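You operate a simulated robot arm through the tools that you are given. There is no shell and no other tool. Be economical: measure what you need, move in short steps, check, and stop when the job is done.

You are at the controls of a simulated robot arm. One attempt, no reset.

## Task
Grease the red roller as the card shows, then cap the filler pad.
Fine: stand the roller back where it was.

Only the result counts: the job must be done as asked and must still hold three seconds after the hand-in. Knocking over, shifting, dropping, spilling or breaking anything else fails it. Lids that push on must go on centred and level and be pressed home; caps that screw on are set level and turned clockwise until they are tight.

## Robot
A 6-joint arm with a two-finger parallel gripper, fixed in place. Base frame: the origin is at the foot of the arm, x ahead of it, y to its left, z up; the work surface is at about z = 860. Lengths are in mm, angles in degrees, forces in N, time in s.
With the tool pointing down near the work surface it reaches from about 240 to 640 mm from the base axis. Its first joint turns from -66.0 to 66.0 degrees. Payload 2.7 kg.
The tool frame sits at the grasp point between the pads (the TCP): z along the fingers, y along the line on which they close. The tips reach 23 mm beyond it. Largest opening 94 mm; finger width 38, thickness 10; the body of the gripper, 54 by 96 mm, starts 39 mm behind the TCP.
Orientation is that of the tool frame in the base frame, as a unit quaternion [x, y, z, w]. With the fingers straight down and closing along the base's y, the tool's x points along the base's -x, its y along +y and its z along -z.

## Interface
- The arm moves only by the tool apply_moves. Its argument "moves" is one flat list of numbers, 7 for each row, row after row: the turn, a rotation vector about the tool's x, y, z in degrees, then the shift along the tool's x, y, z in mm, then the closure in counts, from 0 (fully open) to 255 (shut). In form: [rx, ry, rz, dx, dy, dz, jaw, rx, ry, rz, dx, dy, dz, jaw, ...]. A call has 1 to 20 rows; each row is the pose to reach, as a shift and turn from the pose commanded when the call began, along the tool's axes at that moment. Each row takes 0.2 s and may step no farther than 50 mm and 8.6 degrees from the row before; otherwise, or with a gripper value out of range, the whole call is refused. A pose out of reach is approached as far as the arm can. The call stops where the force on the tool passes 40 N (or 10 N more than at its start, if that is more) or the arm is blocked; 0.2 s more then pass. Each finger travels about 45 mm/s and halts on what it meets, pressing with about 28 N; the grip force reading is that of the motor and also rises with nothing between the fingers. The clock runs only during rows and for 0.2 s after the last one: add rows that repeat a pose to give the fingers time. It gives the time, the measured TCP pose, the force on the tool (base axes), the opening and the grip force at its end, in the units of the frame above (readings bear some noise), with the torque about the TCP (base axes, N m) and any sound that the robot's microphone picked up.
- Cameras (640 x 400 px; columns grow to the right, rows downward): "scene" is fixed at [82, -434.8, 1410.7]; the picture's right is [0.73, -0.68, 0.00], its down [-0.34, -0.37, -0.86] and it looks along [0.59, 0.63, -0.51] (base axes); focal length 330 px, centre (320, 200). "wrist" rides on the gripper at [86, 16, -75] in the tool frame; the picture's right is [-0.18, 0.98, 0.00], its down [-0.58, -0.11, -0.81] and it looks along [-0.79, -0.15, 0.59] (tool axes); focal length 243 px, centre (320, 200). There is no depth. A picture from a camera that has moved, and an enlarged one, comes with that camera's place and axes in the base frame and with its lens.
- capture(camera): a new picture of that camera. No time passes.
- zoom(camera, box): a new picture of the part [left, top, right, bottom] of that camera's present view, enlarged. No time passes.
- job_done(): hands the job in; it is judged then, once.

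Work in short steps. Places have to be worked out from the pictures, the camera data and where the tool is seen: move nearer, look again, correct. Check each grasp and each placing, and mend what went wrong. You have 120 turns and 64 pictures in all, those below and enlarged ones among them. Open the gripper and draw the arm clear of the work before you hand the job in, unless the task says otherwise; then end with one line.

The tools are called after ">>>" as name(argument=value, ...) on one line, values as JSON. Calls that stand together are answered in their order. apply_moves: Moves the arm, as the interface text tells. Its arguments: {"type":"object","properties":{"moves":{"type":"array","items":{"type":"number"}}},"required":["moves"]} The other tools are called the same way: capture (camera) takes a picture; zoom (camera, box) takes an enlarged picture of a part of a camera's view; job_done () hands the job in.

At the start:

```text
clock: 0.0
tool_pos: [415.0, -50.8, 1183.4]
ee_rot: [0.0, 1.0, -0.002, 0.0]
contact_force: [0.3, 0.2, -0.5]
wrist_torque: [0.03, -0.01, -0.02]
grip_width: 93.6
finger_force: 0.0
```

scene: 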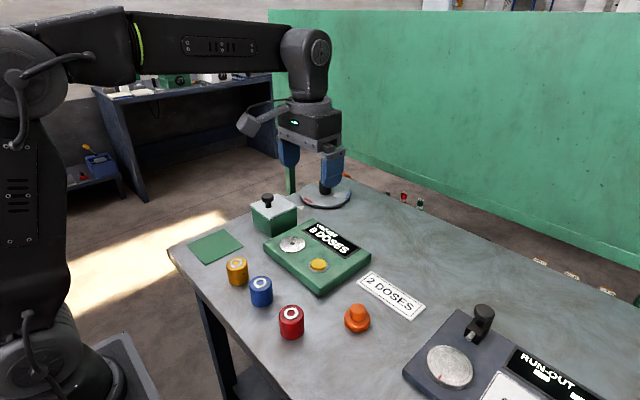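
wrist: 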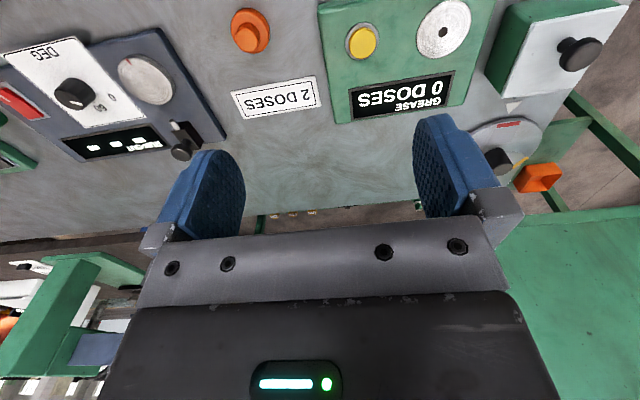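

The scene shows three rollers, a grease station (0 DOSES), an orange cap, a card "2 DOSES" and a run-out station. I'll zoom in for details.

>>> zoom(camera="scene", box=[160, 170, 440, 345])

>>> zoom(camera="scene", box=[340, 260, 640, 400])

>>> zoom(camera="wrist", box=[220, 0, 640, 220])

```text
2.29 times, centred on (300, 258) of scene
camera zoom: at [82.0, -434.8, 1410.7], right [0.73, -0.68, 0.0], down [-0.34, -0.37, -0.86], along [0.59, 0.63, -0.51], focal length 754 px, centre (366, 69)
```

zoom: 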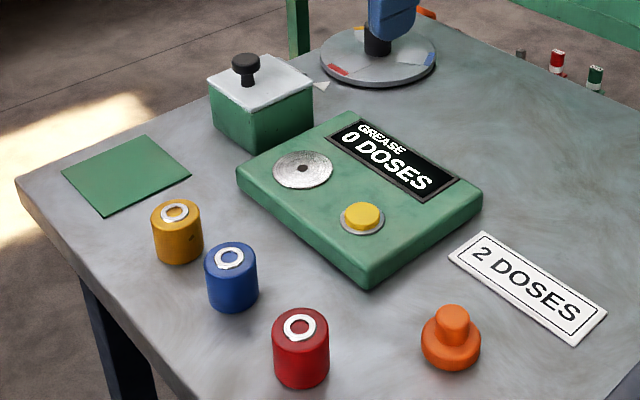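

```text
2.13 times, centred on (490, 330) of scene
camera zoom: at [82.0, -434.8, 1410.7], right [0.73, -0.68, 0.0], down [-0.34, -0.37, -0.86], along [0.59, 0.63, -0.51], focal length 704 px, centre (-43, -77)
```

zoom: 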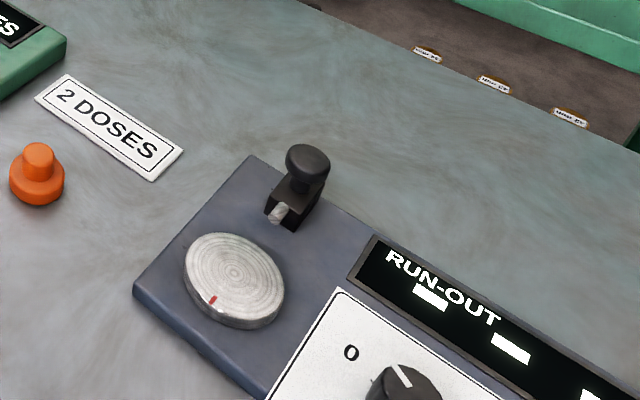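

```text
1.52 times, centred on (430, 110) of wrist
camera zoom: at [327.6, -34.3, 1258.6], right [0.19, 0.98, 0.0], down [0.58, -0.11, 0.81], along [0.79, -0.15, -0.59], focal length 370 px, centre (152, 337)
```

zoom: 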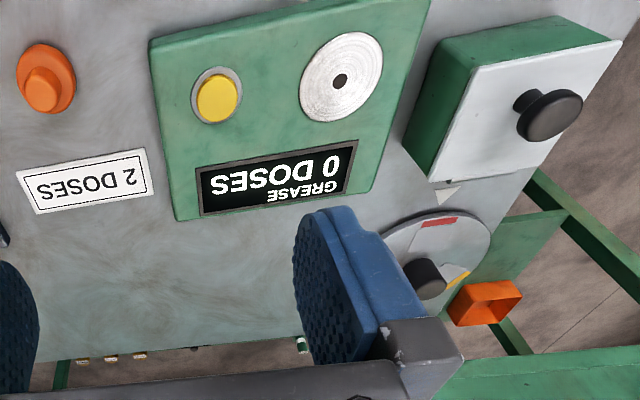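

I'll move back and lower so that the wrist camera sees the rollers, using hand-computed estimates: red roller about (340, -78), pad about (487, 100), button about (475, -10), cap about (437, -163).

>>> apply_moves(moves=[0, 0, 0, 34, -7, 20, 0, 0, 0, 0, 68, -14, 40, 0, 0, 0, 0, 102, -21, 60, 0, 0, 0, 0, 135, -28, 80, 0, 0, 0, 0, 135, -28, 80, 0])

>>> capture(camera="wrist")

```text
clock: 1.2
tool_pos: [280.6, -81.3, 1104.4]
ee_rot: [0.001, 1.0, -0.002, 0.001]
contact_force: [0.0, -0.9, -0.1]
wrist_torque: [0.01, 0.04, -0.04]
grip_width: 93.8
finger_force: 0.0
```

```text
58 pictures are left
camera wrist: at [193.8, -64.5, 1177.9], right [0.19, 0.98, 0.0], down [0.58, -0.11, 0.81], along [0.79, -0.15, -0.59], focal length 243 px, centre (320, 200)
```

wrist: 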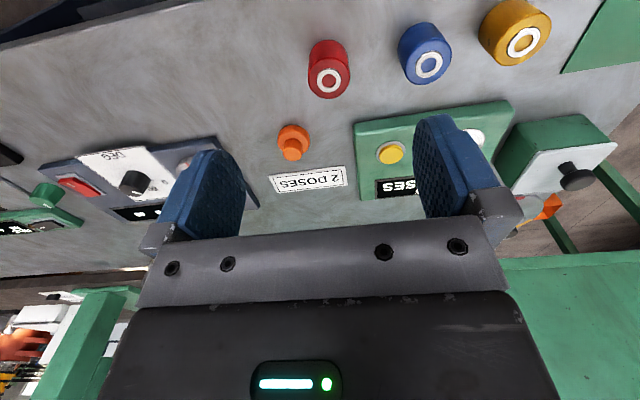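

The red roller triangulates to about (335, -81), top z about 905. I'll go above it and look again.

>>> apply_moves(moves=[0, 0, 0, -18, 0, 40, 0, 0, 0, 0, -36, 0, 80, 0, 0, 0, 0, -55, 0, 114, 0, 0, 0, 0, -55, 0, 114, 0])

>>> capture(camera="wrist")

>>> capture(camera="scene")

```text
clock: 2.2
tool_pos: [334.5, -81.4, 989.3]
ee_rot: [0.001, 1.0, -0.001, 0.001]
contact_force: [0.2, -1.1, -0.2]
wrist_torque: [-0.02, -0.01, 0.01]
grip_width: 93.9
finger_force: 0.0
```

```text
57 pictures are left
camera wrist: at [247.0, -64.4, 1064.2], right [0.19, 0.98, 0.0], down [0.58, -0.11, 0.81], along [0.79, -0.15, -0.59], focal length 243 px, centre (320, 200)
```

wrist: 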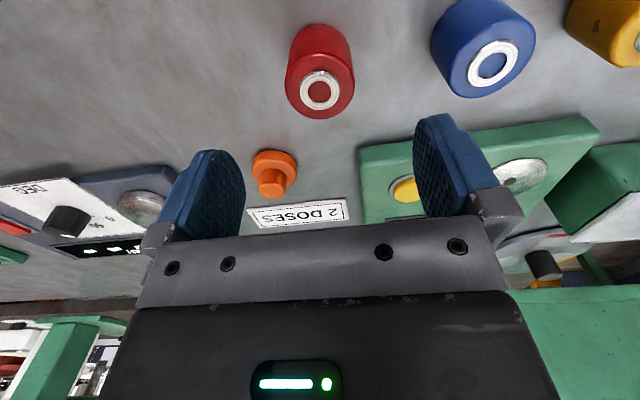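

```text
56 pictures are left
```

scene: 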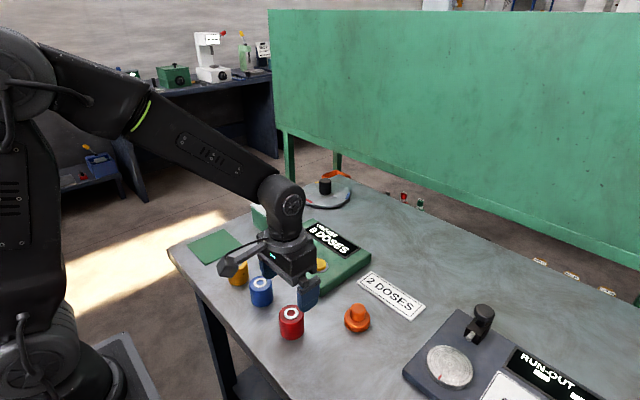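

The roller is confirmed at about (335.4, -81.1). I'll descend around it.

>>> apply_moves(moves=[0, 0, 0, 0, 0, 30, 0, 0, 0, 0, 0, 0, 60, 0, 0, 0, 0, 0, 0, 80, 0, 0, 0, 0, 0, 0, 92, 0, 0, 0, 0, 0, 0, 92, 0])

>>> capture(camera="wrist")

>>> zoom(camera="scene", box=[220, 230, 380, 350])

```text
clock: 3.4
tool_pos: [335.1, -81.4, 897.8]
ee_rot: [0.001, 1.0, -0.002, 0.001]
contact_force: [-0.8, 0.0, 0.2]
wrist_torque: [-0.01, 0.01, 0.02]
grip_width: 94.2
finger_force: 0.1
```

```text
55 pictures are left
camera wrist: at [247.8, -64.1, 972.3], right [0.19, 0.98, 0.0], down [0.58, -0.11, 0.81], along [0.79, -0.15, -0.59], focal length 243 px, centre (320, 200)
```

wrist: 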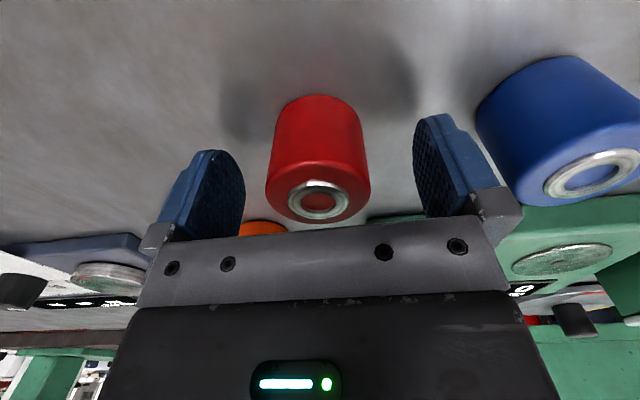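

```text
3.33 times, centred on (300, 290) of scene
camera zoom: at [82.0, -434.8, 1410.7], right [0.73, -0.68, 0.0], down [-0.34, -0.37, -0.86], along [0.59, 0.63, -0.51], focal length 1100 px, centre (387, -100)
```

zoom: 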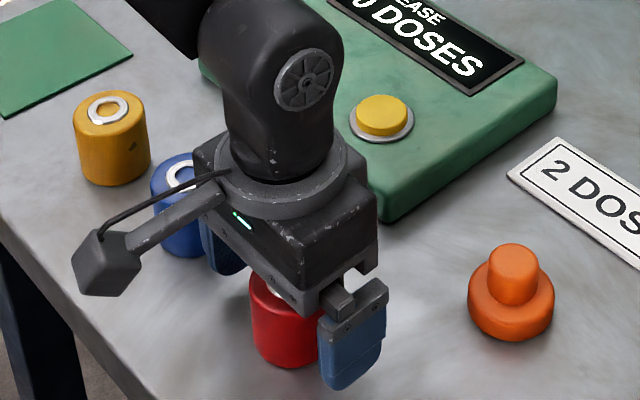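

Well centred. I'll lower 8 mm and close.

>>> apply_moves(moves=[0, 0, 0, 0, 0, 8, 0, 0, 0, 0, 0, 0, 8, 100, 0, 0, 0, 0, 0, 8, 255, 0, 0, 0, 0, 0, 8, 255, 0, 0, 0, 0, 0, 8, 255, 0, 0, 0, 0, 0, 8, 255, 0, 0, 0, 0, 0, 8, 255])

>>> capture(camera="wrist")

```text
clock: 5.0
tool_pos: [334.3, -80.1, 889.7]
ee_rot: [0.001, 1.0, -0.001, 0.0]
contact_force: [1.1, -0.2, -0.1]
wrist_torque: [0.01, -0.01, 0.01]
grip_width: 47.7
finger_force: 27.7
```

```text
53 pictures are left
camera wrist: at [248.2, -63.4, 964.0], right [0.19, 0.98, 0.0], down [0.58, -0.11, 0.81], along [0.79, -0.15, -0.59], focal length 243 px, centre (320, 200)
```

wrist: 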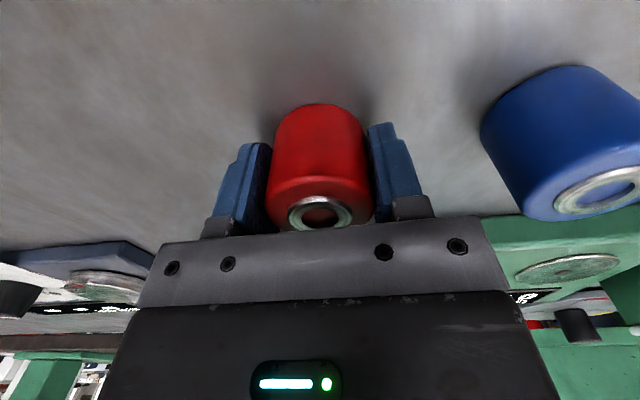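

Gripped at 47.7 mm. I'll lift straight up and go to a viewing position near the filler pad.

>>> apply_moves(moves=[0, 0, 0, 0, 0, -10, 255, 0, 0, 0, 0, 0, -50, 255, 0, 0, 0, 0, 0, -90, 255, 0, 0, 0, 0, 0, -135, 255, 0, 0, 0, -25, 30, -135, 255, 0, 0, 0, -50, 60, -135, 255, 0, 0, 0, -75, 90, -135, 255, 0, 0, 0, -100, 120, -135, 255, 0, 0, 0, -125, 150, -135, 255, 0, 0, 0, -145, 180, -135, 255, 0, 0, 0, -145, 180, -135, 255])

>>> capture(camera="wrist")

>>> zoom(camera="scene", box=[160, 150, 440, 325])

```text
clock: 7.4
tool_pos: [479.8, 102.4, 1025.1]
ee_rot: [0.0, 1.0, -0.002, 0.001]
contact_force: [0.7, 0.0, -2.5]
wrist_torque: [-0.01, 0.01, 0.01]
grip_width: 47.3
finger_force: 27.4
```

```text
52 pictures are left
camera wrist: at [393.9, 118.2, 1099.6], right [0.19, 0.98, 0.0], down [0.58, -0.11, 0.81], along [0.79, -0.15, -0.59], focal length 243 px, centre (320, 200)
```

wrist: 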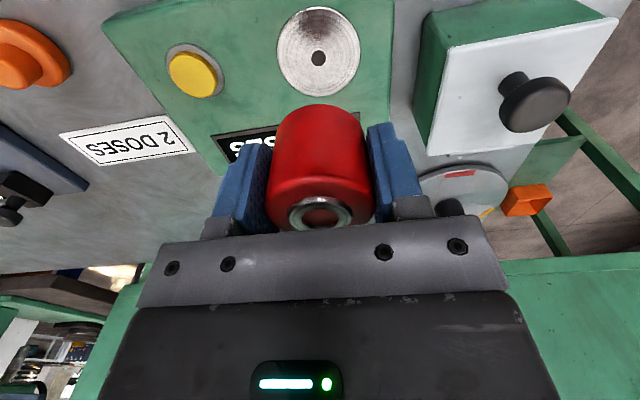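

```text
2.29 times, centred on (300, 238) of scene
camera zoom: at [82.0, -434.8, 1410.7], right [0.73, -0.68, 0.0], down [-0.34, -0.37, -0.86], along [0.59, 0.63, -0.51], focal length 754 px, centre (366, 114)
```

zoom: 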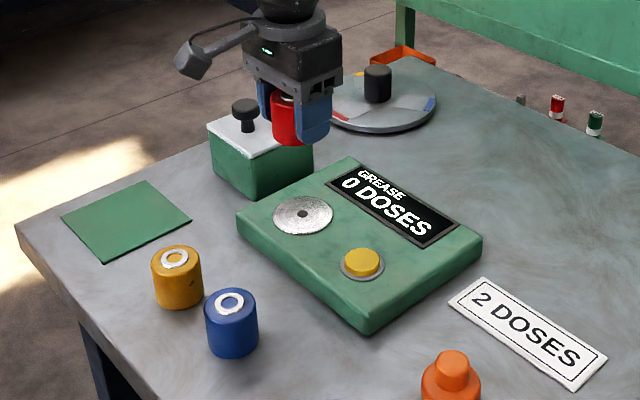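

The pad centre triangulates to about (484.7, 99.4, z≈886). I'll correct laterally and descend partway.

>>> apply_moves(moves=[0, 0, 0, -4.5, -3, 0, 255, 0, 0, 0, -4.5, -3, 40, 255, 0, 0, 0, -4.5, -3, 80, 255, 0, 0, 0, -4.5, -3, 90, 255, 0, 0, 0, -4.5, -3, 90, 255, 0, 0, 0, -4.5, -3, 90, 255])

>>> capture(camera="wrist")

>>> zoom(camera="scene", box=[230, 180, 390, 280])

```text
clock: 8.8
tool_pos: [483.6, 97.9, 935.4]
ee_rot: [0.001, 1.0, -0.002, 0.001]
contact_force: [-0.3, 0.2, -3.1]
wrist_torque: [0.04, 0.03, 0.0]
grip_width: 47.4
finger_force: 27.6
```

```text
50 pictures are left
camera wrist: at [397.8, 114.7, 1008.6], right [0.19, 0.98, 0.0], down [0.58, -0.11, 0.81], along [0.79, -0.15, -0.59], focal length 243 px, centre (320, 200)
```

wrist: 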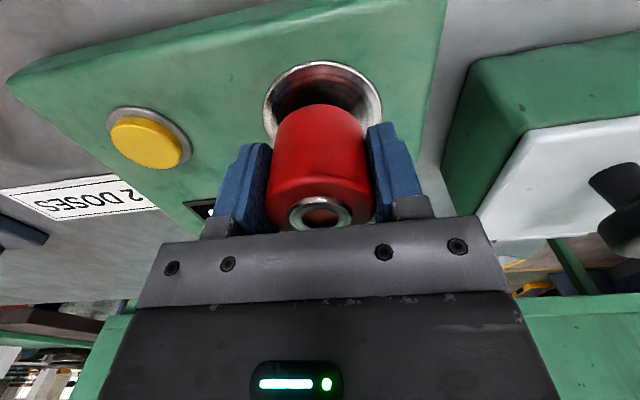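

```text
4.00 times, centred on (310, 230) of scene
camera zoom: at [82.0, -434.8, 1410.7], right [0.73, -0.68, 0.0], down [-0.34, -0.37, -0.86], along [0.59, 0.63, -0.51], focal length 1319 px, centre (360, 80)
```

zoom: 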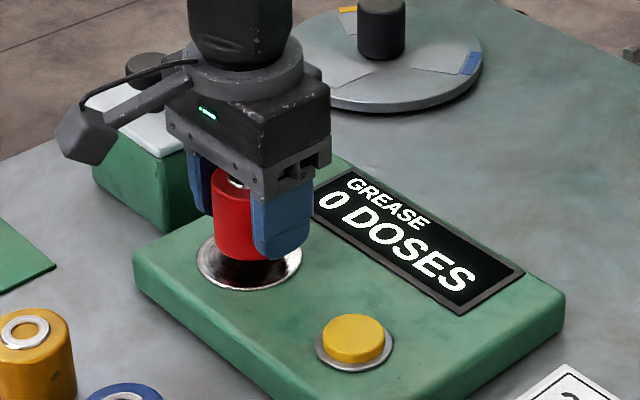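

Pad centre looks about 1–2 mm ahead and left of the roller. I'll correct and descend to just above contact.

>>> apply_moves(moves=[0, 0, 0, -2, 1.5, 0, 255, 0, 0, 0, -2, 1.5, 10, 255, 0, 0, 0, -2, 1.5, 16, 255, 0, 0, 0, -2, 1.5, 17, 255, 0, 0, 0, -2, 1.5, 17, 255])

>>> zoom(camera="scene", box=[250, 200, 350, 265])

```text
clock: 10.0
tool_pos: [488.9, 99.4, 920.3]
ee_rot: [0.001, 1.0, -0.001, 0.004]
contact_force: [2.1, -0.3, 21.9]
wrist_torque: [0.4, -0.07, 0.07]
grip_width: 47.8
finger_force: 27.9
```

```text
6.15 times, centred on (300, 232) of scene
camera zoom: at [81.7, -434.9, 1410.7], right [0.73, -0.68, 0.0], down [-0.34, -0.37, -0.86], along [0.59, 0.63, -0.51], focal length 2030 px, centre (443, 0)
```

zoom: 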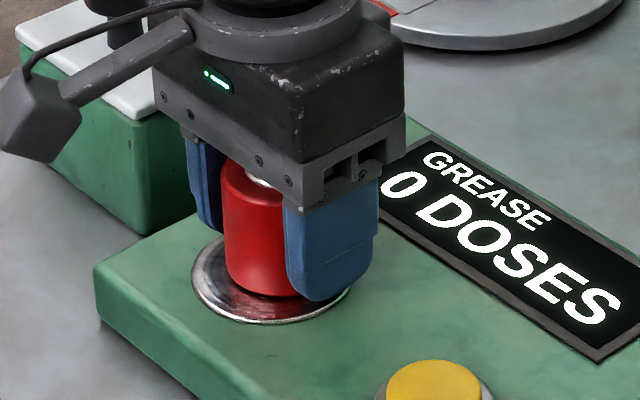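

Contact force 22 N at z≈920, so it rests on the pad. I'll ease up 2 mm to relax and check.

>>> apply_moves(moves=[0, 0, 0, 0, 0, -2, 255, 0, 0, 0, 0, 0, -2, 255])

>>> capture(camera="wrist")

```text
clock: 10.6
tool_pos: [486.8, 98.4, 919.4]
ee_rot: [0.0, 1.0, -0.001, 0.0]
contact_force: [3.9, 2.1, 8.9]
wrist_torque: [0.18, -0.42, -0.01]
grip_width: 47.5
finger_force: 27.6
```

```text
47 pictures are left
camera wrist: at [400.1, 115.3, 993.7], right [0.19, 0.98, 0.0], down [0.58, -0.11, 0.81], along [0.79, -0.15, -0.59], focal length 243 px, centre (320, 200)
```

wrist: 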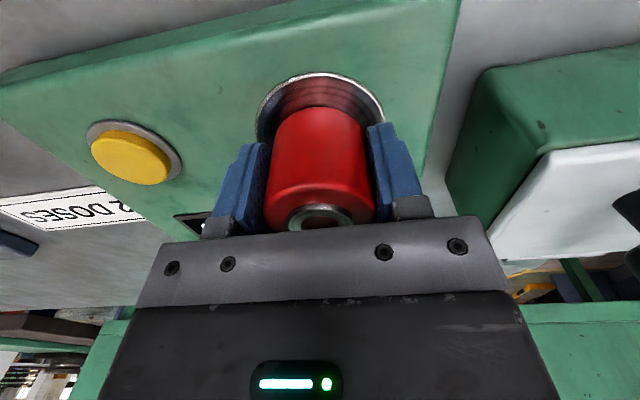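

The roller is resting on the pad, close to centred. Releasing and looking.

>>> apply_moves(moves=[0, 0, 0, 1, 0, 0, 255, 0, 0, 0, 1, 0, 0, 200, 0, 0, 0, 1, 0, 0, 100, 0, 0, 0, 1, 0, 0, 0, 0, 0, 0, 1, 0, 0, 0, 0, 0, 0, 1, 0, 0, 0])

>>> capture(camera="wrist")

>>> zoom(camera="scene", box=[250, 190, 380, 280])

```text
clock: 12.0
tool_pos: [485.8, 98.7, 920.4]
ee_rot: [0.001, 1.0, -0.001, 0.001]
contact_force: [-0.1, -0.7, -0.5]
wrist_torque: [0.01, 0.0, 0.0]
grip_width: 94.0
finger_force: 0.0
```

```text
46 pictures are left
camera wrist: at [399.2, 115.1, 994.2], right [0.19, 0.98, 0.0], down [0.58, -0.11, 0.81], along [0.79, -0.15, -0.59], focal length 243 px, centre (320, 200)
```

wrist: 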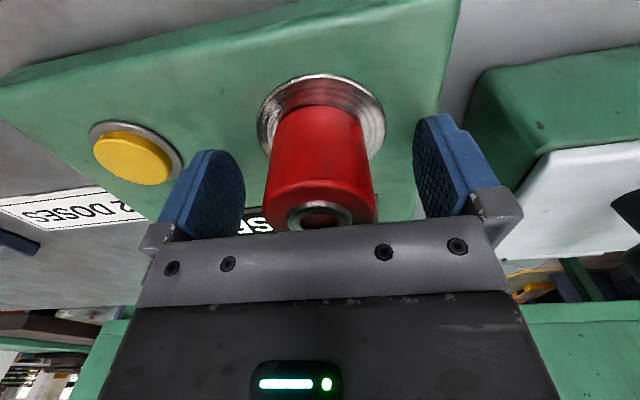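

```text
4.44 times, centred on (315, 235) of scene
camera zoom: at [82.0, -434.8, 1410.7], right [0.73, -0.68, 0.0], down [-0.34, -0.37, -0.86], along [0.59, 0.63, -0.51], focal length 1466 px, centre (342, 44)
```

zoom: 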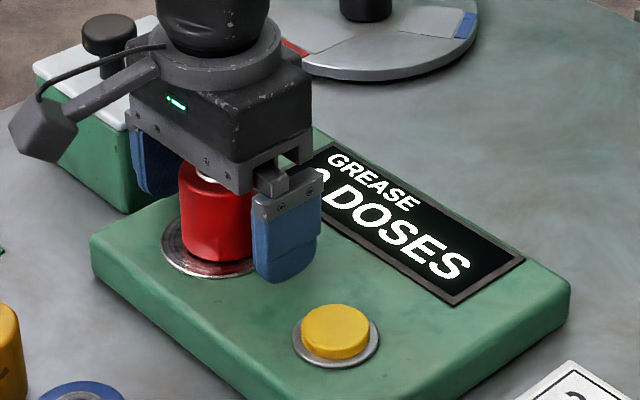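

The roller stands on the pad. I'll lift clear and check its centring.

>>> apply_moves(moves=[0, 0, 0, 0, 0, -40, 0, 0, 0, 0, 0, 0, -80, 0, 0, 0, 0, 0, 0, -110, 0, 0, 0, 0, 0, 0, -110, 0])

>>> capture(camera="wrist")

>>> zoom(camera="scene", box=[250, 190, 380, 280])

```text
clock: 13.0
tool_pos: [485.7, 97.9, 1031.2]
ee_rot: [0.0, 1.0, -0.002, 0.0]
contact_force: [0.6, 0.1, 0.2]
wrist_torque: [-0.01, -0.02, 0.05]
grip_width: 93.8
finger_force: 0.1
```

```text
44 pictures are left
camera wrist: at [399.1, 114.8, 1105.4], right [0.19, 0.98, 0.0], down [0.58, -0.11, 0.81], along [0.79, -0.15, -0.59], focal length 243 px, centre (320, 200)
```

wrist: 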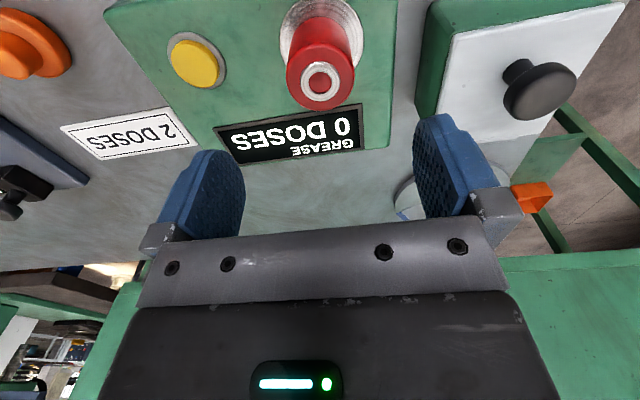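

```text
4.44 times, centred on (315, 235) of scene
camera zoom: at [81.9, -434.8, 1410.7], right [0.73, -0.68, 0.0], down [-0.34, -0.37, -0.86], along [0.59, 0.63, -0.51], focal length 1466 px, centre (342, 44)
```

zoom: 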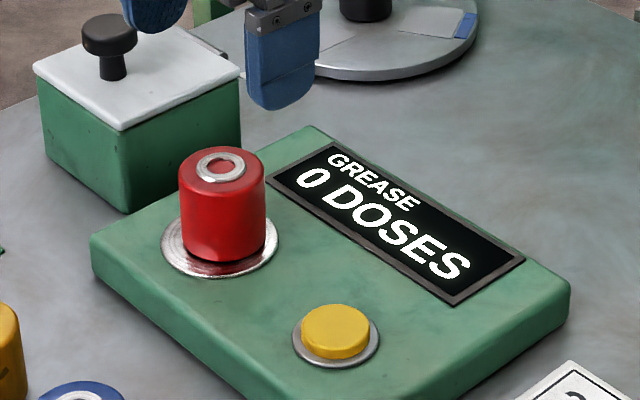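

The roller is well on the pad. The button is about (475, -4), top z≈896; I'll move over it with the fingers closed and hover.

>>> apply_moves(moves=[0, 0, 0, 4, -35, 0, 128, 0, 0, 0, 8, -70, 0, 255, 0, 0, 0, 10.5, -102, 0, 255, 0, 0, 0, 10.5, -102, 40, 255, 0, 0, 0, 10.5, -102, 80, 255, 0, 0, 0, 10.5, -102, 96, 255, 0, 0, 0, 10.5, -102, 96, 255])

>>> capture(camera="wrist")

>>> zoom(camera="scene", box=[250, 190, 380, 280])

```text
clock: 14.6
tool_pos: [475.3, -4.3, 934.5]
ee_rot: [0.001, 1.0, -0.002, 0.0]
contact_force: [0.7, 0.4, 1.2]
wrist_torque: [0.03, -0.02, -0.02]
grip_width: 0.0
finger_force: 28.4
```

```text
42 pictures are left
camera wrist: at [389.2, 11.5, 1008.6], right [0.19, 0.98, 0.0], down [0.58, -0.11, 0.81], along [0.79, -0.15, -0.59], focal length 243 px, centre (320, 200)
```

wrist: 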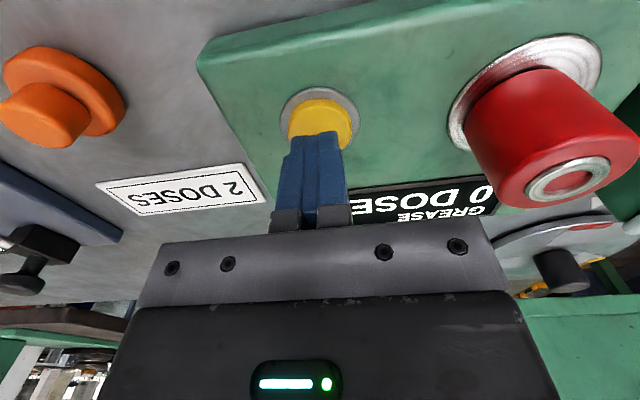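

```text
4.44 times, centred on (315, 235) of scene
camera zoom: at [82.0, -434.8, 1410.7], right [0.73, -0.68, 0.0], down [-0.34, -0.37, -0.86], along [0.59, 0.63, -0.51], focal length 1466 px, centre (342, 44)
```

zoom: 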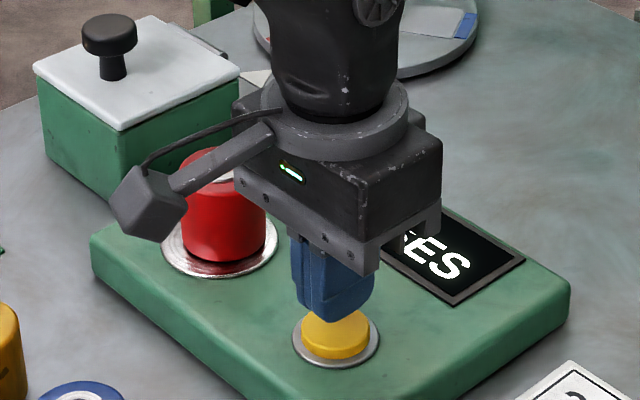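

Closed fingers are above the button. One gentle press and release, then read the display.

>>> apply_moves(moves=[0, 0, 0, 0, 0, 11, 255, 0, 0, 0, 0, 0, 14, 255, 0, 0, 0, 0, 0, 16, 255, 0, 0, 0, 0, 0, 17.5, 255])

>>> capture(camera="wrist")

```text
clock: 15.6
tool_pos: [475.4, -5.2, 917.0]
ee_rot: [0.001, 1.0, -0.001, 0.001]
contact_force: [-0.4, -3.2, 7.5]
wrist_torque: [-0.05, 0.03, 0.04]
grip_width: 0.0
finger_force: 28.6
heard: click
```

```text
40 pictures are left
camera wrist: at [388.6, 12.6, 991.9], right [0.19, 0.98, 0.0], down [0.58, -0.11, 0.81], along [0.79, -0.15, -0.59], focal length 243 px, centre (320, 200)
```

wrist: 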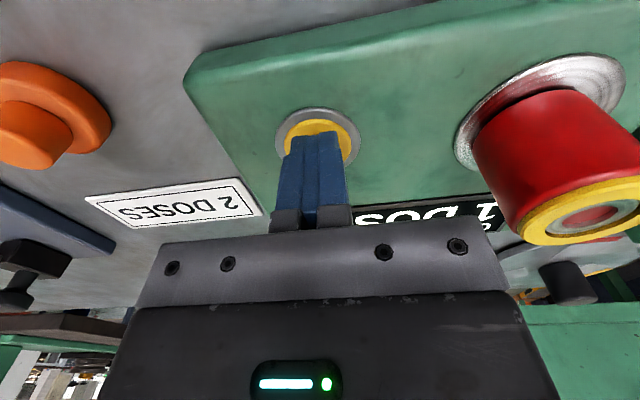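

A click, and the display reads 1 dose with grease visible on the roller. I release, then press a second time.

>>> apply_moves(moves=[0, 0, 0, 0, 0, -10, 255, 0, 0, 0, 0, 0, -15, 255, 0, 0, 0, 0, 0, -15, 255, 0, 0, 0, 0, 0, -15, 255])

>>> zoom(camera="wrist", box=[320, 20, 640, 240])

```text
clock: 16.6
tool_pos: [473.4, -3.2, 932.1]
ee_rot: [0.001, 1.0, -0.002, 0.001]
contact_force: [0.2, 0.9, -0.2]
wrist_torque: [0.01, -0.02, 0.0]
grip_width: 0.2
finger_force: 28.1
```

```text
1.82 times, centred on (480, 130) of wrist
camera zoom: at [387.8, 12.9, 1006.6], right [0.19, 0.98, 0.0], down [0.58, -0.11, 0.81], along [0.79, -0.15, -0.59], focal length 441 px, centre (29, 327)
```

zoom: 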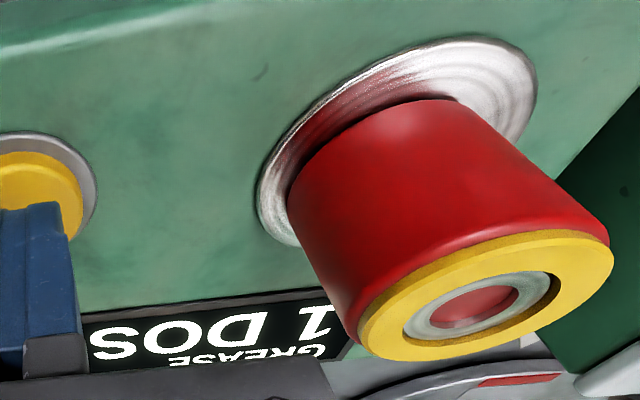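

Display reads 1 dose after release. Second press now, and release.

>>> apply_moves(moves=[0, 0, 0, 0, 0, 8.5, 255, 0, 0, 0, 0, 0, 11.5, 255, 0, 0, 0, 0, 0, 13.5, 255, 0, 0, 0, 0, 0, 15, 255])

>>> zoom(camera="wrist", box=[320, 20, 640, 240])

```text
clock: 17.6
tool_pos: [474.8, -4.5, 918.0]
ee_rot: [0.001, 1.0, -0.001, 0.002]
contact_force: [-1.6, -0.1, 7.4]
wrist_torque: [0.01, 0.1, -0.02]
grip_width: 0.0
finger_force: 27.8
heard: click
```

```text
1.82 times, centred on (480, 130) of wrist
camera zoom: at [388.2, 13.0, 991.8], right [0.19, 0.98, 0.0], down [0.58, -0.11, 0.81], along [0.79, -0.15, -0.59], focal length 441 px, centre (29, 327)
```

zoom: 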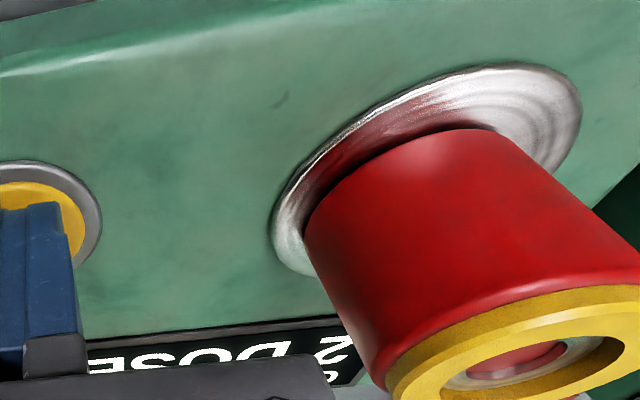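

Display now reads 2. I raise straight up, travel back above the roller and open.

>>> apply_moves(moves=[0, 0, 0, 0, 0, -20, 255, 0, 0, 0, 0, 0, -60, 255, 0, 0, 0, 0, 0, -100, 255, 0, 0, 0, -3, 35, -110, 128, 0, 0, 0, -6, 70, -110, 0, 0, 0, 0, -12, 103, -110, 0, 0, 0, 0, -12, 103, -110, 0, 0, 0, 0, -12, 103, -110, 0])

>>> capture(camera="wrist")

>>> zoom(camera="scene", box=[220, 190, 400, 350])

```text
clock: 19.4
tool_pos: [485.4, 101.1, 1027.2]
ee_rot: [0.001, 1.0, -0.002, 0.001]
contact_force: [0.4, 0.4, 0.2]
wrist_torque: [0.0, -0.01, -0.01]
grip_width: 94.1
finger_force: 0.1
```

```text
37 pictures are left
camera wrist: at [400.2, 117.9, 1101.3], right [0.19, 0.98, 0.0], down [0.58, -0.11, 0.81], along [0.79, -0.15, -0.59], focal length 243 px, centre (320, 200)
```

wrist: 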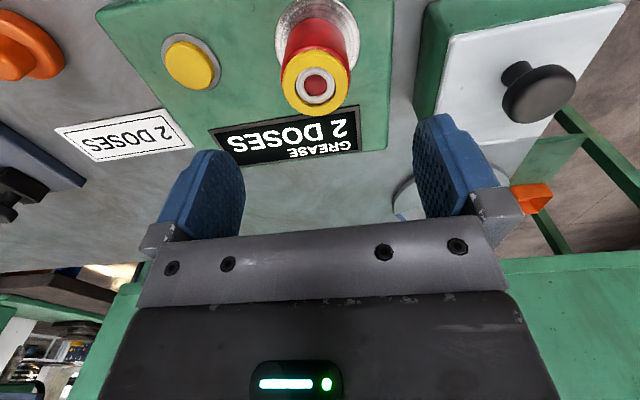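

```text
2.50 times, centred on (310, 270) of scene
camera zoom: at [82.0, -434.8, 1410.7], right [0.73, -0.68, 0.0], down [-0.34, -0.37, -0.86], along [0.59, 0.63, -0.51], focal length 825 px, centre (345, 25)
```

zoom: 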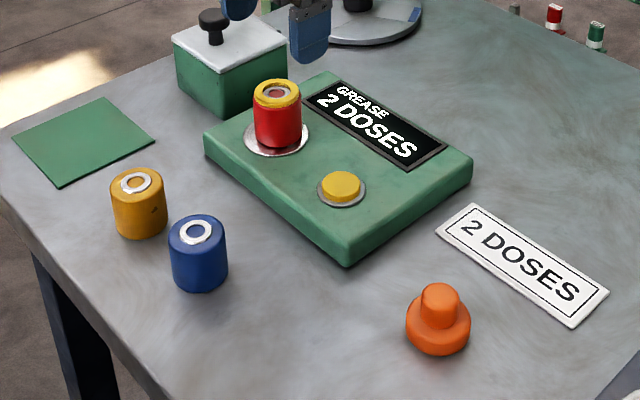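

Display and roller show 2 doses. The roller is at about (486.5, 98.8); I descend and regrip at z≈921.

>>> apply_moves(moves=[0, 0, 0, -1, -2, 0, 0, 0, 0, 0, -1, -2, 40, 0, 0, 0, 0, -1, -2, 80, 0, 0, 0, 0, -1, -2, 106, 0, 0, 0, 0, -1, -2, 106, 0])

>>> capture(camera="wrist")

```text
clock: 20.6
tool_pos: [488.1, 98.6, 920.4]
ee_rot: [0.001, 1.0, -0.002, 0.001]
contact_force: [-0.1, 0.6, -0.2]
wrist_torque: [0.01, -0.01, -0.03]
grip_width: 93.8
finger_force: 0.1
```

```text
35 pictures are left
camera wrist: at [401.6, 115.2, 994.7], right [0.19, 0.98, 0.0], down [0.58, -0.11, 0.81], along [0.79, -0.15, -0.59], focal length 243 px, centre (320, 200)
```

wrist: 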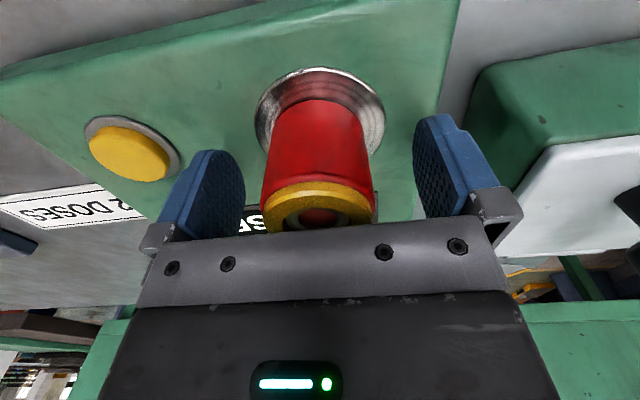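

Aligned within a couple of mm. Closing on the roller and lifting slightly.

>>> apply_moves(moves=[0, 0, 0, 1.5, 0, 0, 100, 0, 0, 0, 1.5, 0, 0, 255, 0, 0, 0, 1.5, 0, 0, 255, 0, 0, 0, 1.5, 0, 0, 255, 0, 0, 0, 1.5, 0, 0, 255, 0, 0, 0, 1.5, 0, 0, 255, 0, 0, 0, 1.5, 0, -10, 255, 0, 0, 0, 1.5, 0, -50, 255, 0, 0, 0, 1.5, 0, -95, 255, 0, 0, 0, 1.5, 0, -95, 255])

>>> capture(camera="wrist")

```text
clock: 22.8
tool_pos: [483.7, 98.1, 1017.4]
ee_rot: [0.001, 1.0, -0.002, 0.001]
contact_force: [0.4, -0.4, -2.4]
wrist_torque: [-0.02, 0.03, -0.01]
grip_width: 47.6
finger_force: 27.7
```

```text
34 pictures are left
camera wrist: at [398.3, 114.9, 1090.9], right [0.19, 0.98, 0.0], down [0.58, -0.11, 0.81], along [0.79, -0.15, -0.59], focal length 243 px, centre (320, 200)
```

wrist: 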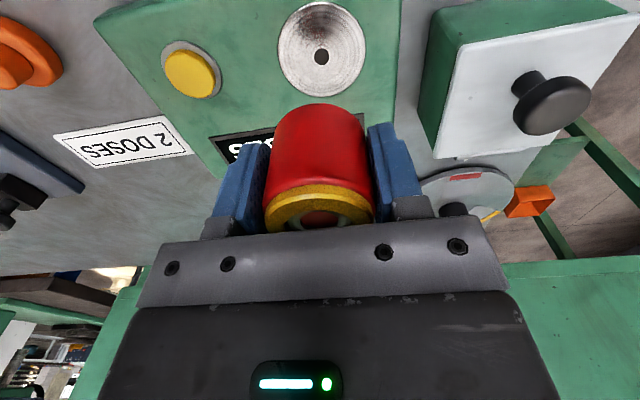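

Roller held same as before; pad clear. I'll reverse the summed displacement (‑151.5, ‑177.5) to bring it back over its original spot, stopping about 8 mm above the table.

>>> apply_moves(moves=[0, 0, 0, 25, -30, 0, 255, 0, 0, 0, 50, -60, 0, 255, 0, 0, 0, 76, -90, 0, 255, 0, 0, 0, 101, -120, 0, 255, 0, 0, 0, 126, -150, 0, 255, 0, 0, 0, 151.5, -177.5, 0, 255, 0, 0, 0, 151.5, -177.5, 0, 255, 0, 0, 0, 151.5, -177.5, 40, 255, 0, 0, 0, 151.5, -177.5, 80, 255, 0, 0, 0, 151.5, -177.5, 110, 255, 0, 0, 0, 151.5, -177.5, 117, 255, 0, 0, 0, 151.5, -177.5, 117, 255])

>>> capture(camera="wrist")

>>> capture(camera="scene")

```text
clock: 25.4
tool_pos: [336.1, -79.2, 897.1]
ee_rot: [0.002, 1.0, -0.001, 0.001]
contact_force: [0.3, 0.1, -3.5]
wrist_torque: [0.01, -0.01, 0.0]
grip_width: 47.6
finger_force: 27.8
```

```text
33 pictures are left
camera wrist: at [249.8, -63.0, 971.6], right [0.19, 0.98, 0.0], down [0.58, -0.11, 0.81], along [0.79, -0.15, -0.59], focal length 243 px, centre (320, 200)
```

wrist: 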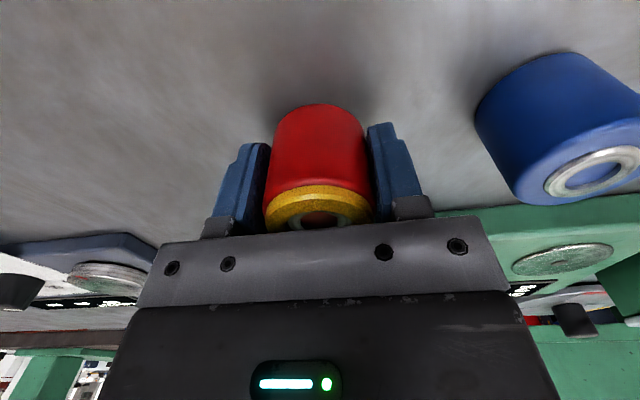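

```text
32 pictures are left
```

scene: 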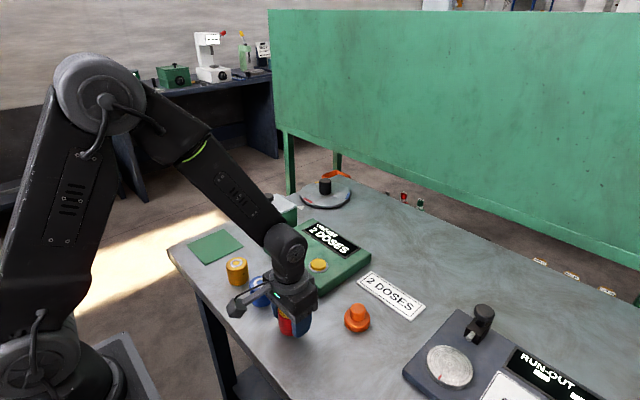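

The background matches the original approach image (blue roller and pad at the same pixels). I lower gently to contact.

>>> apply_moves(moves=[0, 0, 0, 0, 0, 4, 255, 0, 0, 0, 0, 0, 6, 255, 0, 0, 0, 0, 0, 7, 255, 0, 0, 0, 0, 0, 7, 255])

```text
clock: 26.4
tool_pos: [334.7, -79.7, 891.6]
ee_rot: [0.001, 1.0, -0.001, 0.001]
contact_force: [0.1, -0.4, -3.1]
wrist_torque: [-0.02, 0.01, 0.02]
grip_width: 47.3
finger_force: 28.1
```

No contact yet (just the roller's weight). Lowering a bit more.

>>> apply_moves(moves=[0, 0, 0, 0, 0, 1, 255, 0, 0, 0, 0, 0, 2, 255, 0, 0, 0, 0, 0, 2, 255])

```text
clock: 27.2
tool_pos: [334.4, -78.7, 889.3]
ee_rot: [0.001, 1.0, -0.002, 0.0]
contact_force: [0.7, 0.9, -2.7]
wrist_torque: [-0.02, -0.01, 0.0]
grip_width: 47.5
finger_force: 28.1
```

Still not touching; continuing in 1 mm steps.

>>> apply_moves(moves=[0, 0, 0, 0, 0, 1, 255, 0, 0, 0, 0, 0, 1.5, 255, 0, 0, 0, 0, 0, 1.5, 255])

>>> zoom(camera="wrist", box=[200, 80, 440, 240])

```text
clock: 28.0
tool_pos: [334.7, -79.1, 889.1]
ee_rot: [0.0, 1.0, -0.002, 0.0]
contact_force: [-0.1, 0.6, -1.9]
wrist_torque: [-0.03, 0.0, -0.01]
grip_width: 47.2
finger_force: 27.9
```

```text
2.50 times, centred on (320, 160) of wrist
camera zoom: at [248.4, -63.0, 962.3], right [0.19, 0.98, 0.0], down [0.58, -0.11, 0.81], along [0.79, -0.15, -0.59], focal length 606 px, centre (320, 300)
```

zoom: 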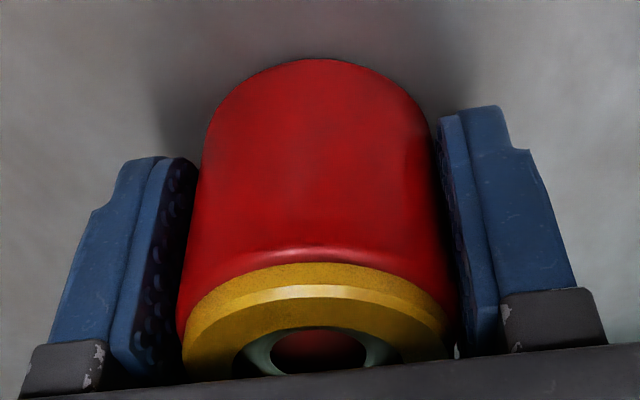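

Close to contact; lowering another 1.5 mm.

>>> apply_moves(moves=[0, 0, 0, 0, 0, 0.8, 255, 0, 0, 0, 0, 0, 1.5, 255, 0, 0, 0, 0, 0, 1.5, 255])

```text
clock: 28.8
tool_pos: [335.6, -80.0, 886.8]
ee_rot: [0.0, 1.0, -0.001, 0.001]
contact_force: [-7.7, 1.7, 19.7]
wrist_torque: [0.44, 0.15, 0.13]
grip_width: 47.3
finger_force: 28.1
```

Contact (≈20 N). I ease up 0.7 mm and release, then look.

>>> apply_moves(moves=[0, 0, 0, 0, 0, -0.7, 255, 0, 0, 0, 0, 0, -0.7, 200, 0, 0, 0, 0, 0, -0.7, 100, 0, 0, 0, 0, 0, -0.7, 0, 0, 0, 0, 0, 0, -0.7, 0, 0, 0, 0, 0, 0, -0.7, 0, 0, 0, 0, 0, 0, -0.7, 0])

>>> capture(camera="wrist")

```text
clock: 30.4
tool_pos: [334.2, -79.4, 887.9]
ee_rot: [0.002, 1.0, -0.002, 0.001]
contact_force: [0.7, -0.6, 0.0]
wrist_torque: [0.01, -0.01, 0.02]
grip_width: 94.2
finger_force: 0.0
```

```text
30 pictures are left
camera wrist: at [248.4, -63.3, 961.7], right [0.19, 0.98, 0.0], down [0.58, -0.11, 0.81], along [0.79, -0.15, -0.59], focal length 243 px, centre (320, 200)
```

wrist: 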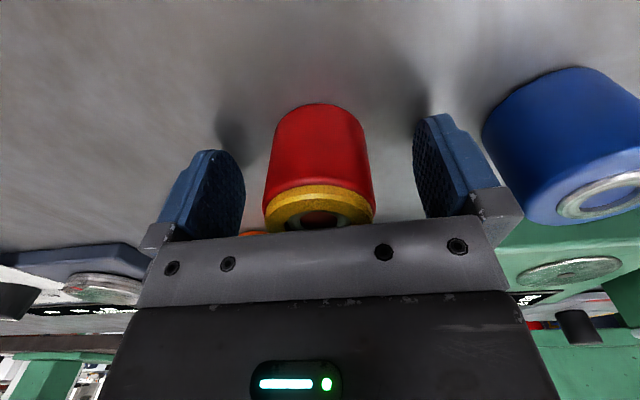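

Standing freely. I lift off to the same height as the original reference picture, for a comparison.

>>> apply_moves(moves=[0, 0, 0, 0, 0, -30, 0, 0, 0, 0, 0, 0, -70, 0, 0, 0, 0, 0, 0, -101, 0, 0, 0, 0, 0, 0, -101, 0])

>>> capture(camera="wrist")

>>> zoom(camera="scene", box=[160, 170, 440, 345])

```text
clock: 31.4
tool_pos: [335.2, -80.5, 988.2]
ee_rot: [0.001, 1.0, -0.001, 0.0]
contact_force: [-0.1, 0.7, -0.4]
wrist_torque: [0.04, 0.05, 0.01]
grip_width: 94.0
finger_force: 0.0
```

```text
29 pictures are left
camera wrist: at [248.7, -63.1, 1062.5], right [0.19, 0.98, 0.0], down [0.58, -0.11, 0.81], along [0.79, -0.15, -0.59], focal length 243 px, centre (320, 200)
```

wrist: 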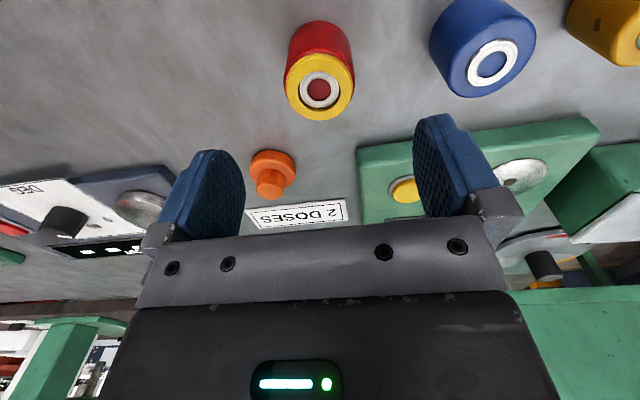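

```text
2.29 times, centred on (300, 258) of scene
camera zoom: at [81.9, -434.8, 1410.7], right [0.73, -0.68, 0.0], down [-0.34, -0.37, -0.86], along [0.59, 0.63, -0.51], focal length 754 px, centre (366, 69)
```

zoom: 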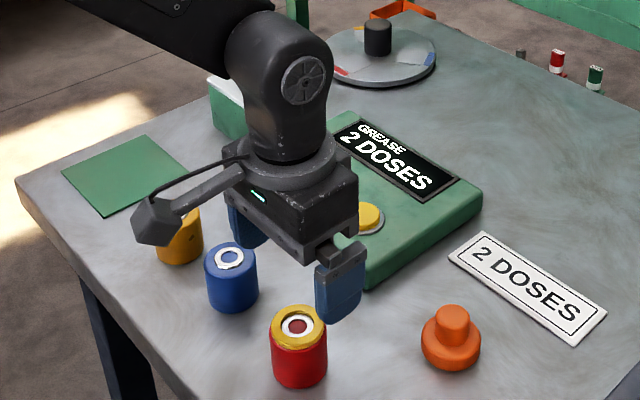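

Roller is back within ~1–2 mm of its place. Next the cap: I move above my estimate (440, -155) for a closer look.

>>> apply_moves(moves=[0, 0, 0, -34, -25, 0, 0, 0, 0, 0, -68, -50, 0, 0, 0, 0, 0, -103, -74, 0, 0, 0, 0, 0, -103, -74, 0, 0])

>>> capture(camera="wrist")

>>> zoom(camera="scene", box=[280, 250, 440, 350])

```text
clock: 32.4
tool_pos: [437.5, -153.3, 990.4]
ee_rot: [0.001, 1.0, -0.001, 0.001]
contact_force: [1.2, -0.5, -0.7]
wrist_torque: [0.02, -0.02, -0.01]
grip_width: 94.3
finger_force: 0.1
```

```text
27 pictures are left
camera wrist: at [351.5, -136.2, 1063.8], right [0.19, 0.98, 0.0], down [0.58, -0.11, 0.81], along [0.79, -0.15, -0.59], focal length 243 px, centre (320, 200)
```

wrist: 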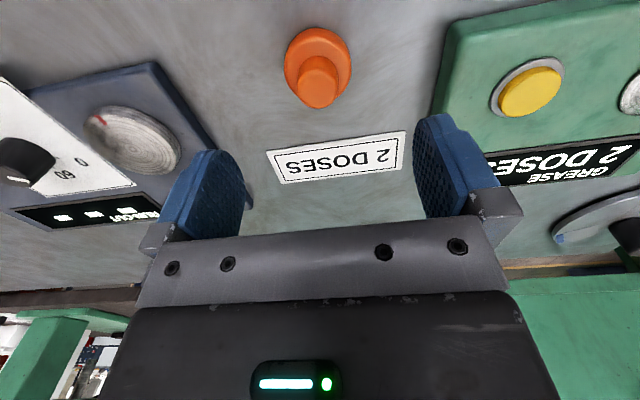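

```text
4.00 times, centred on (360, 300) of scene
camera zoom: at [82.0, -434.8, 1410.7], right [0.73, -0.68, 0.0], down [-0.34, -0.37, -0.86], along [0.59, 0.63, -0.51], focal length 1319 px, centre (160, -200)
```

zoom: 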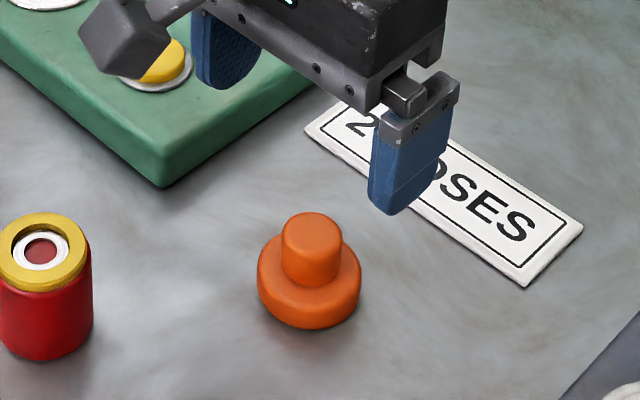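

Cap triangulates to (445.7, -155.6), knob top z≈895, knob ~30 mm, flange ~51 mm. I move over it and descend to 20 mm above grasp height.

>>> apply_moves(moves=[0, 0, 0, -8, -1.8, 0, 0, 0, 0, 0, -8, -1.8, 40, 0, 0, 0, 0, -8, -1.8, 66, 0, 0, 0, 0, -8, -1.8, 66, 0])

>>> capture(camera="wrist")

```text
clock: 33.4
tool_pos: [445.0, -154.7, 924.5]
ee_rot: [0.001, 1.0, -0.001, 0.001]
contact_force: [-0.2, -0.5, 0.5]
wrist_torque: [0.01, 0.01, -0.01]
grip_width: 94.0
finger_force: 0.1
```

```text
25 pictures are left
camera wrist: at [359.2, -138.1, 998.1], right [0.19, 0.98, 0.0], down [0.58, -0.11, 0.81], along [0.79, -0.15, -0.59], focal length 243 px, centre (320, 200)
```

wrist: 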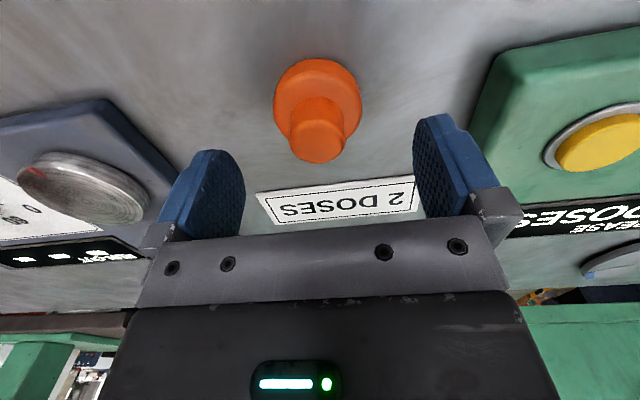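

On target. Descend to TCP z≈900 and close on the knob.

>>> apply_moves(moves=[0, 0, 0, -0.5, -0.7, 15, 0, 0, 0, 0, -0.5, -0.7, 22, 0, 0, 0, 0, -0.5, -0.7, 25, 0, 0, 0, 0, -0.5, -0.7, 25, 100, 0, 0, 0, -0.5, -0.7, 25, 200, 0, 0, 0, -0.5, -0.7, 25, 255, 0, 0, 0, -0.5, -0.7, 25, 255, 0, 0, 0, -0.5, -0.7, 25, 255, 0, 0, 0, -0.5, -0.7, 25, 255])

>>> capture(camera="wrist")

>>> zoom(camera="scene", box=[300, 260, 420, 340])

```text
clock: 35.4
tool_pos: [445.6, -155.5, 899.5]
ee_rot: [0.001, 1.0, -0.002, 0.001]
contact_force: [0.1, -0.2, 0.3]
wrist_torque: [-0.01, 0.03, 0.01]
grip_width: 49.8
finger_force: 28.2
```

```text
24 pictures are left
camera wrist: at [359.8, -139.6, 973.3], right [0.19, 0.98, 0.0], down [0.58, -0.11, 0.81], along [0.79, -0.15, -0.59], focal length 243 px, centre (320, 200)
```

wrist: 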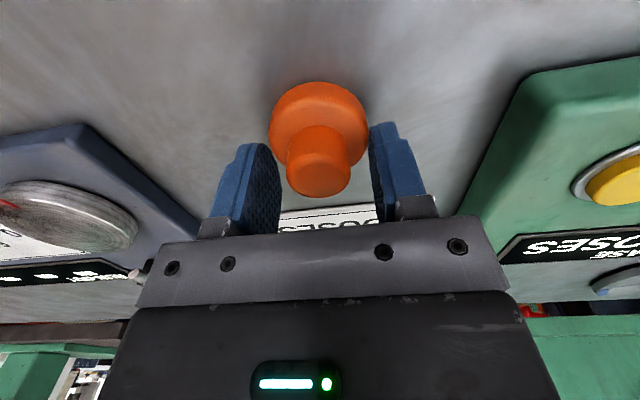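

```text
5.00 times, centred on (360, 300) of scene
camera zoom: at [82.0, -434.8, 1410.7], right [0.73, -0.68, 0.0], down [-0.34, -0.37, -0.86], along [0.59, 0.63, -0.51], focal length 1649 px, centre (120, -300)
```

zoom: 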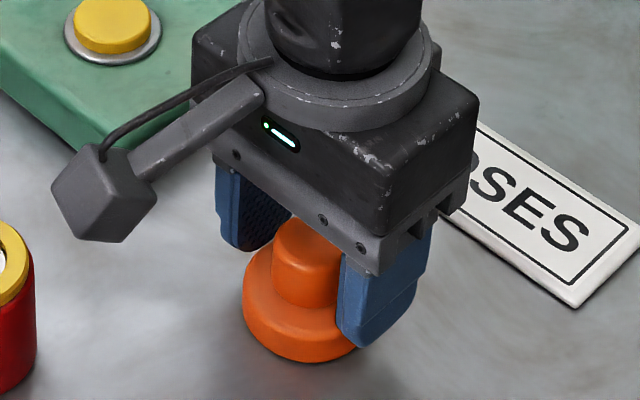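

The fingers met the flange (49.8 mm), so its top is higher than thought. I'll open, go 8 mm deeper for a firm flange grip, and close.

>>> apply_moves(moves=[0, 0, 0, 0, 0, 0, 150, 0, 0, 0, 0, 0, 0, 60, 0, 0, 0, 0, 0, 0, 60, 0, 0, 0, 0, 0, 5, 60, 0, 0, 0, 0, 0, 8, 60, 0, 0, 0, 0, 0, 8, 150, 0, 0, 0, 0, 0, 8, 255, 0, 0, 0, 0, 0, 8, 255, 0, 0, 0, 0, 0, 8, 255, 0, 0, 0, 0, 0, 8, 255])

>>> capture(camera="wrist")

```text
clock: 37.6
tool_pos: [446.1, -155.1, 890.7]
ee_rot: [0.0, 1.0, -0.002, 0.001]
contact_force: [-0.4, -0.3, 0.3]
wrist_torque: [0.02, 0.01, -0.03]
grip_width: 49.8
finger_force: 27.8
```

```text
22 pictures are left
camera wrist: at [359.0, -139.5, 964.8], right [0.19, 0.98, 0.0], down [0.58, -0.11, 0.81], along [0.79, -0.15, -0.59], focal length 243 px, centre (320, 200)
```

wrist: 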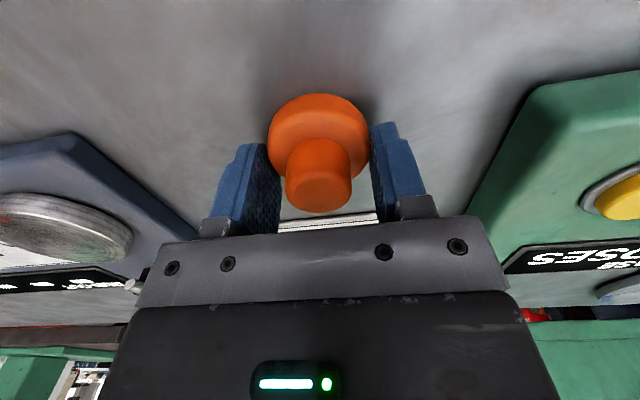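

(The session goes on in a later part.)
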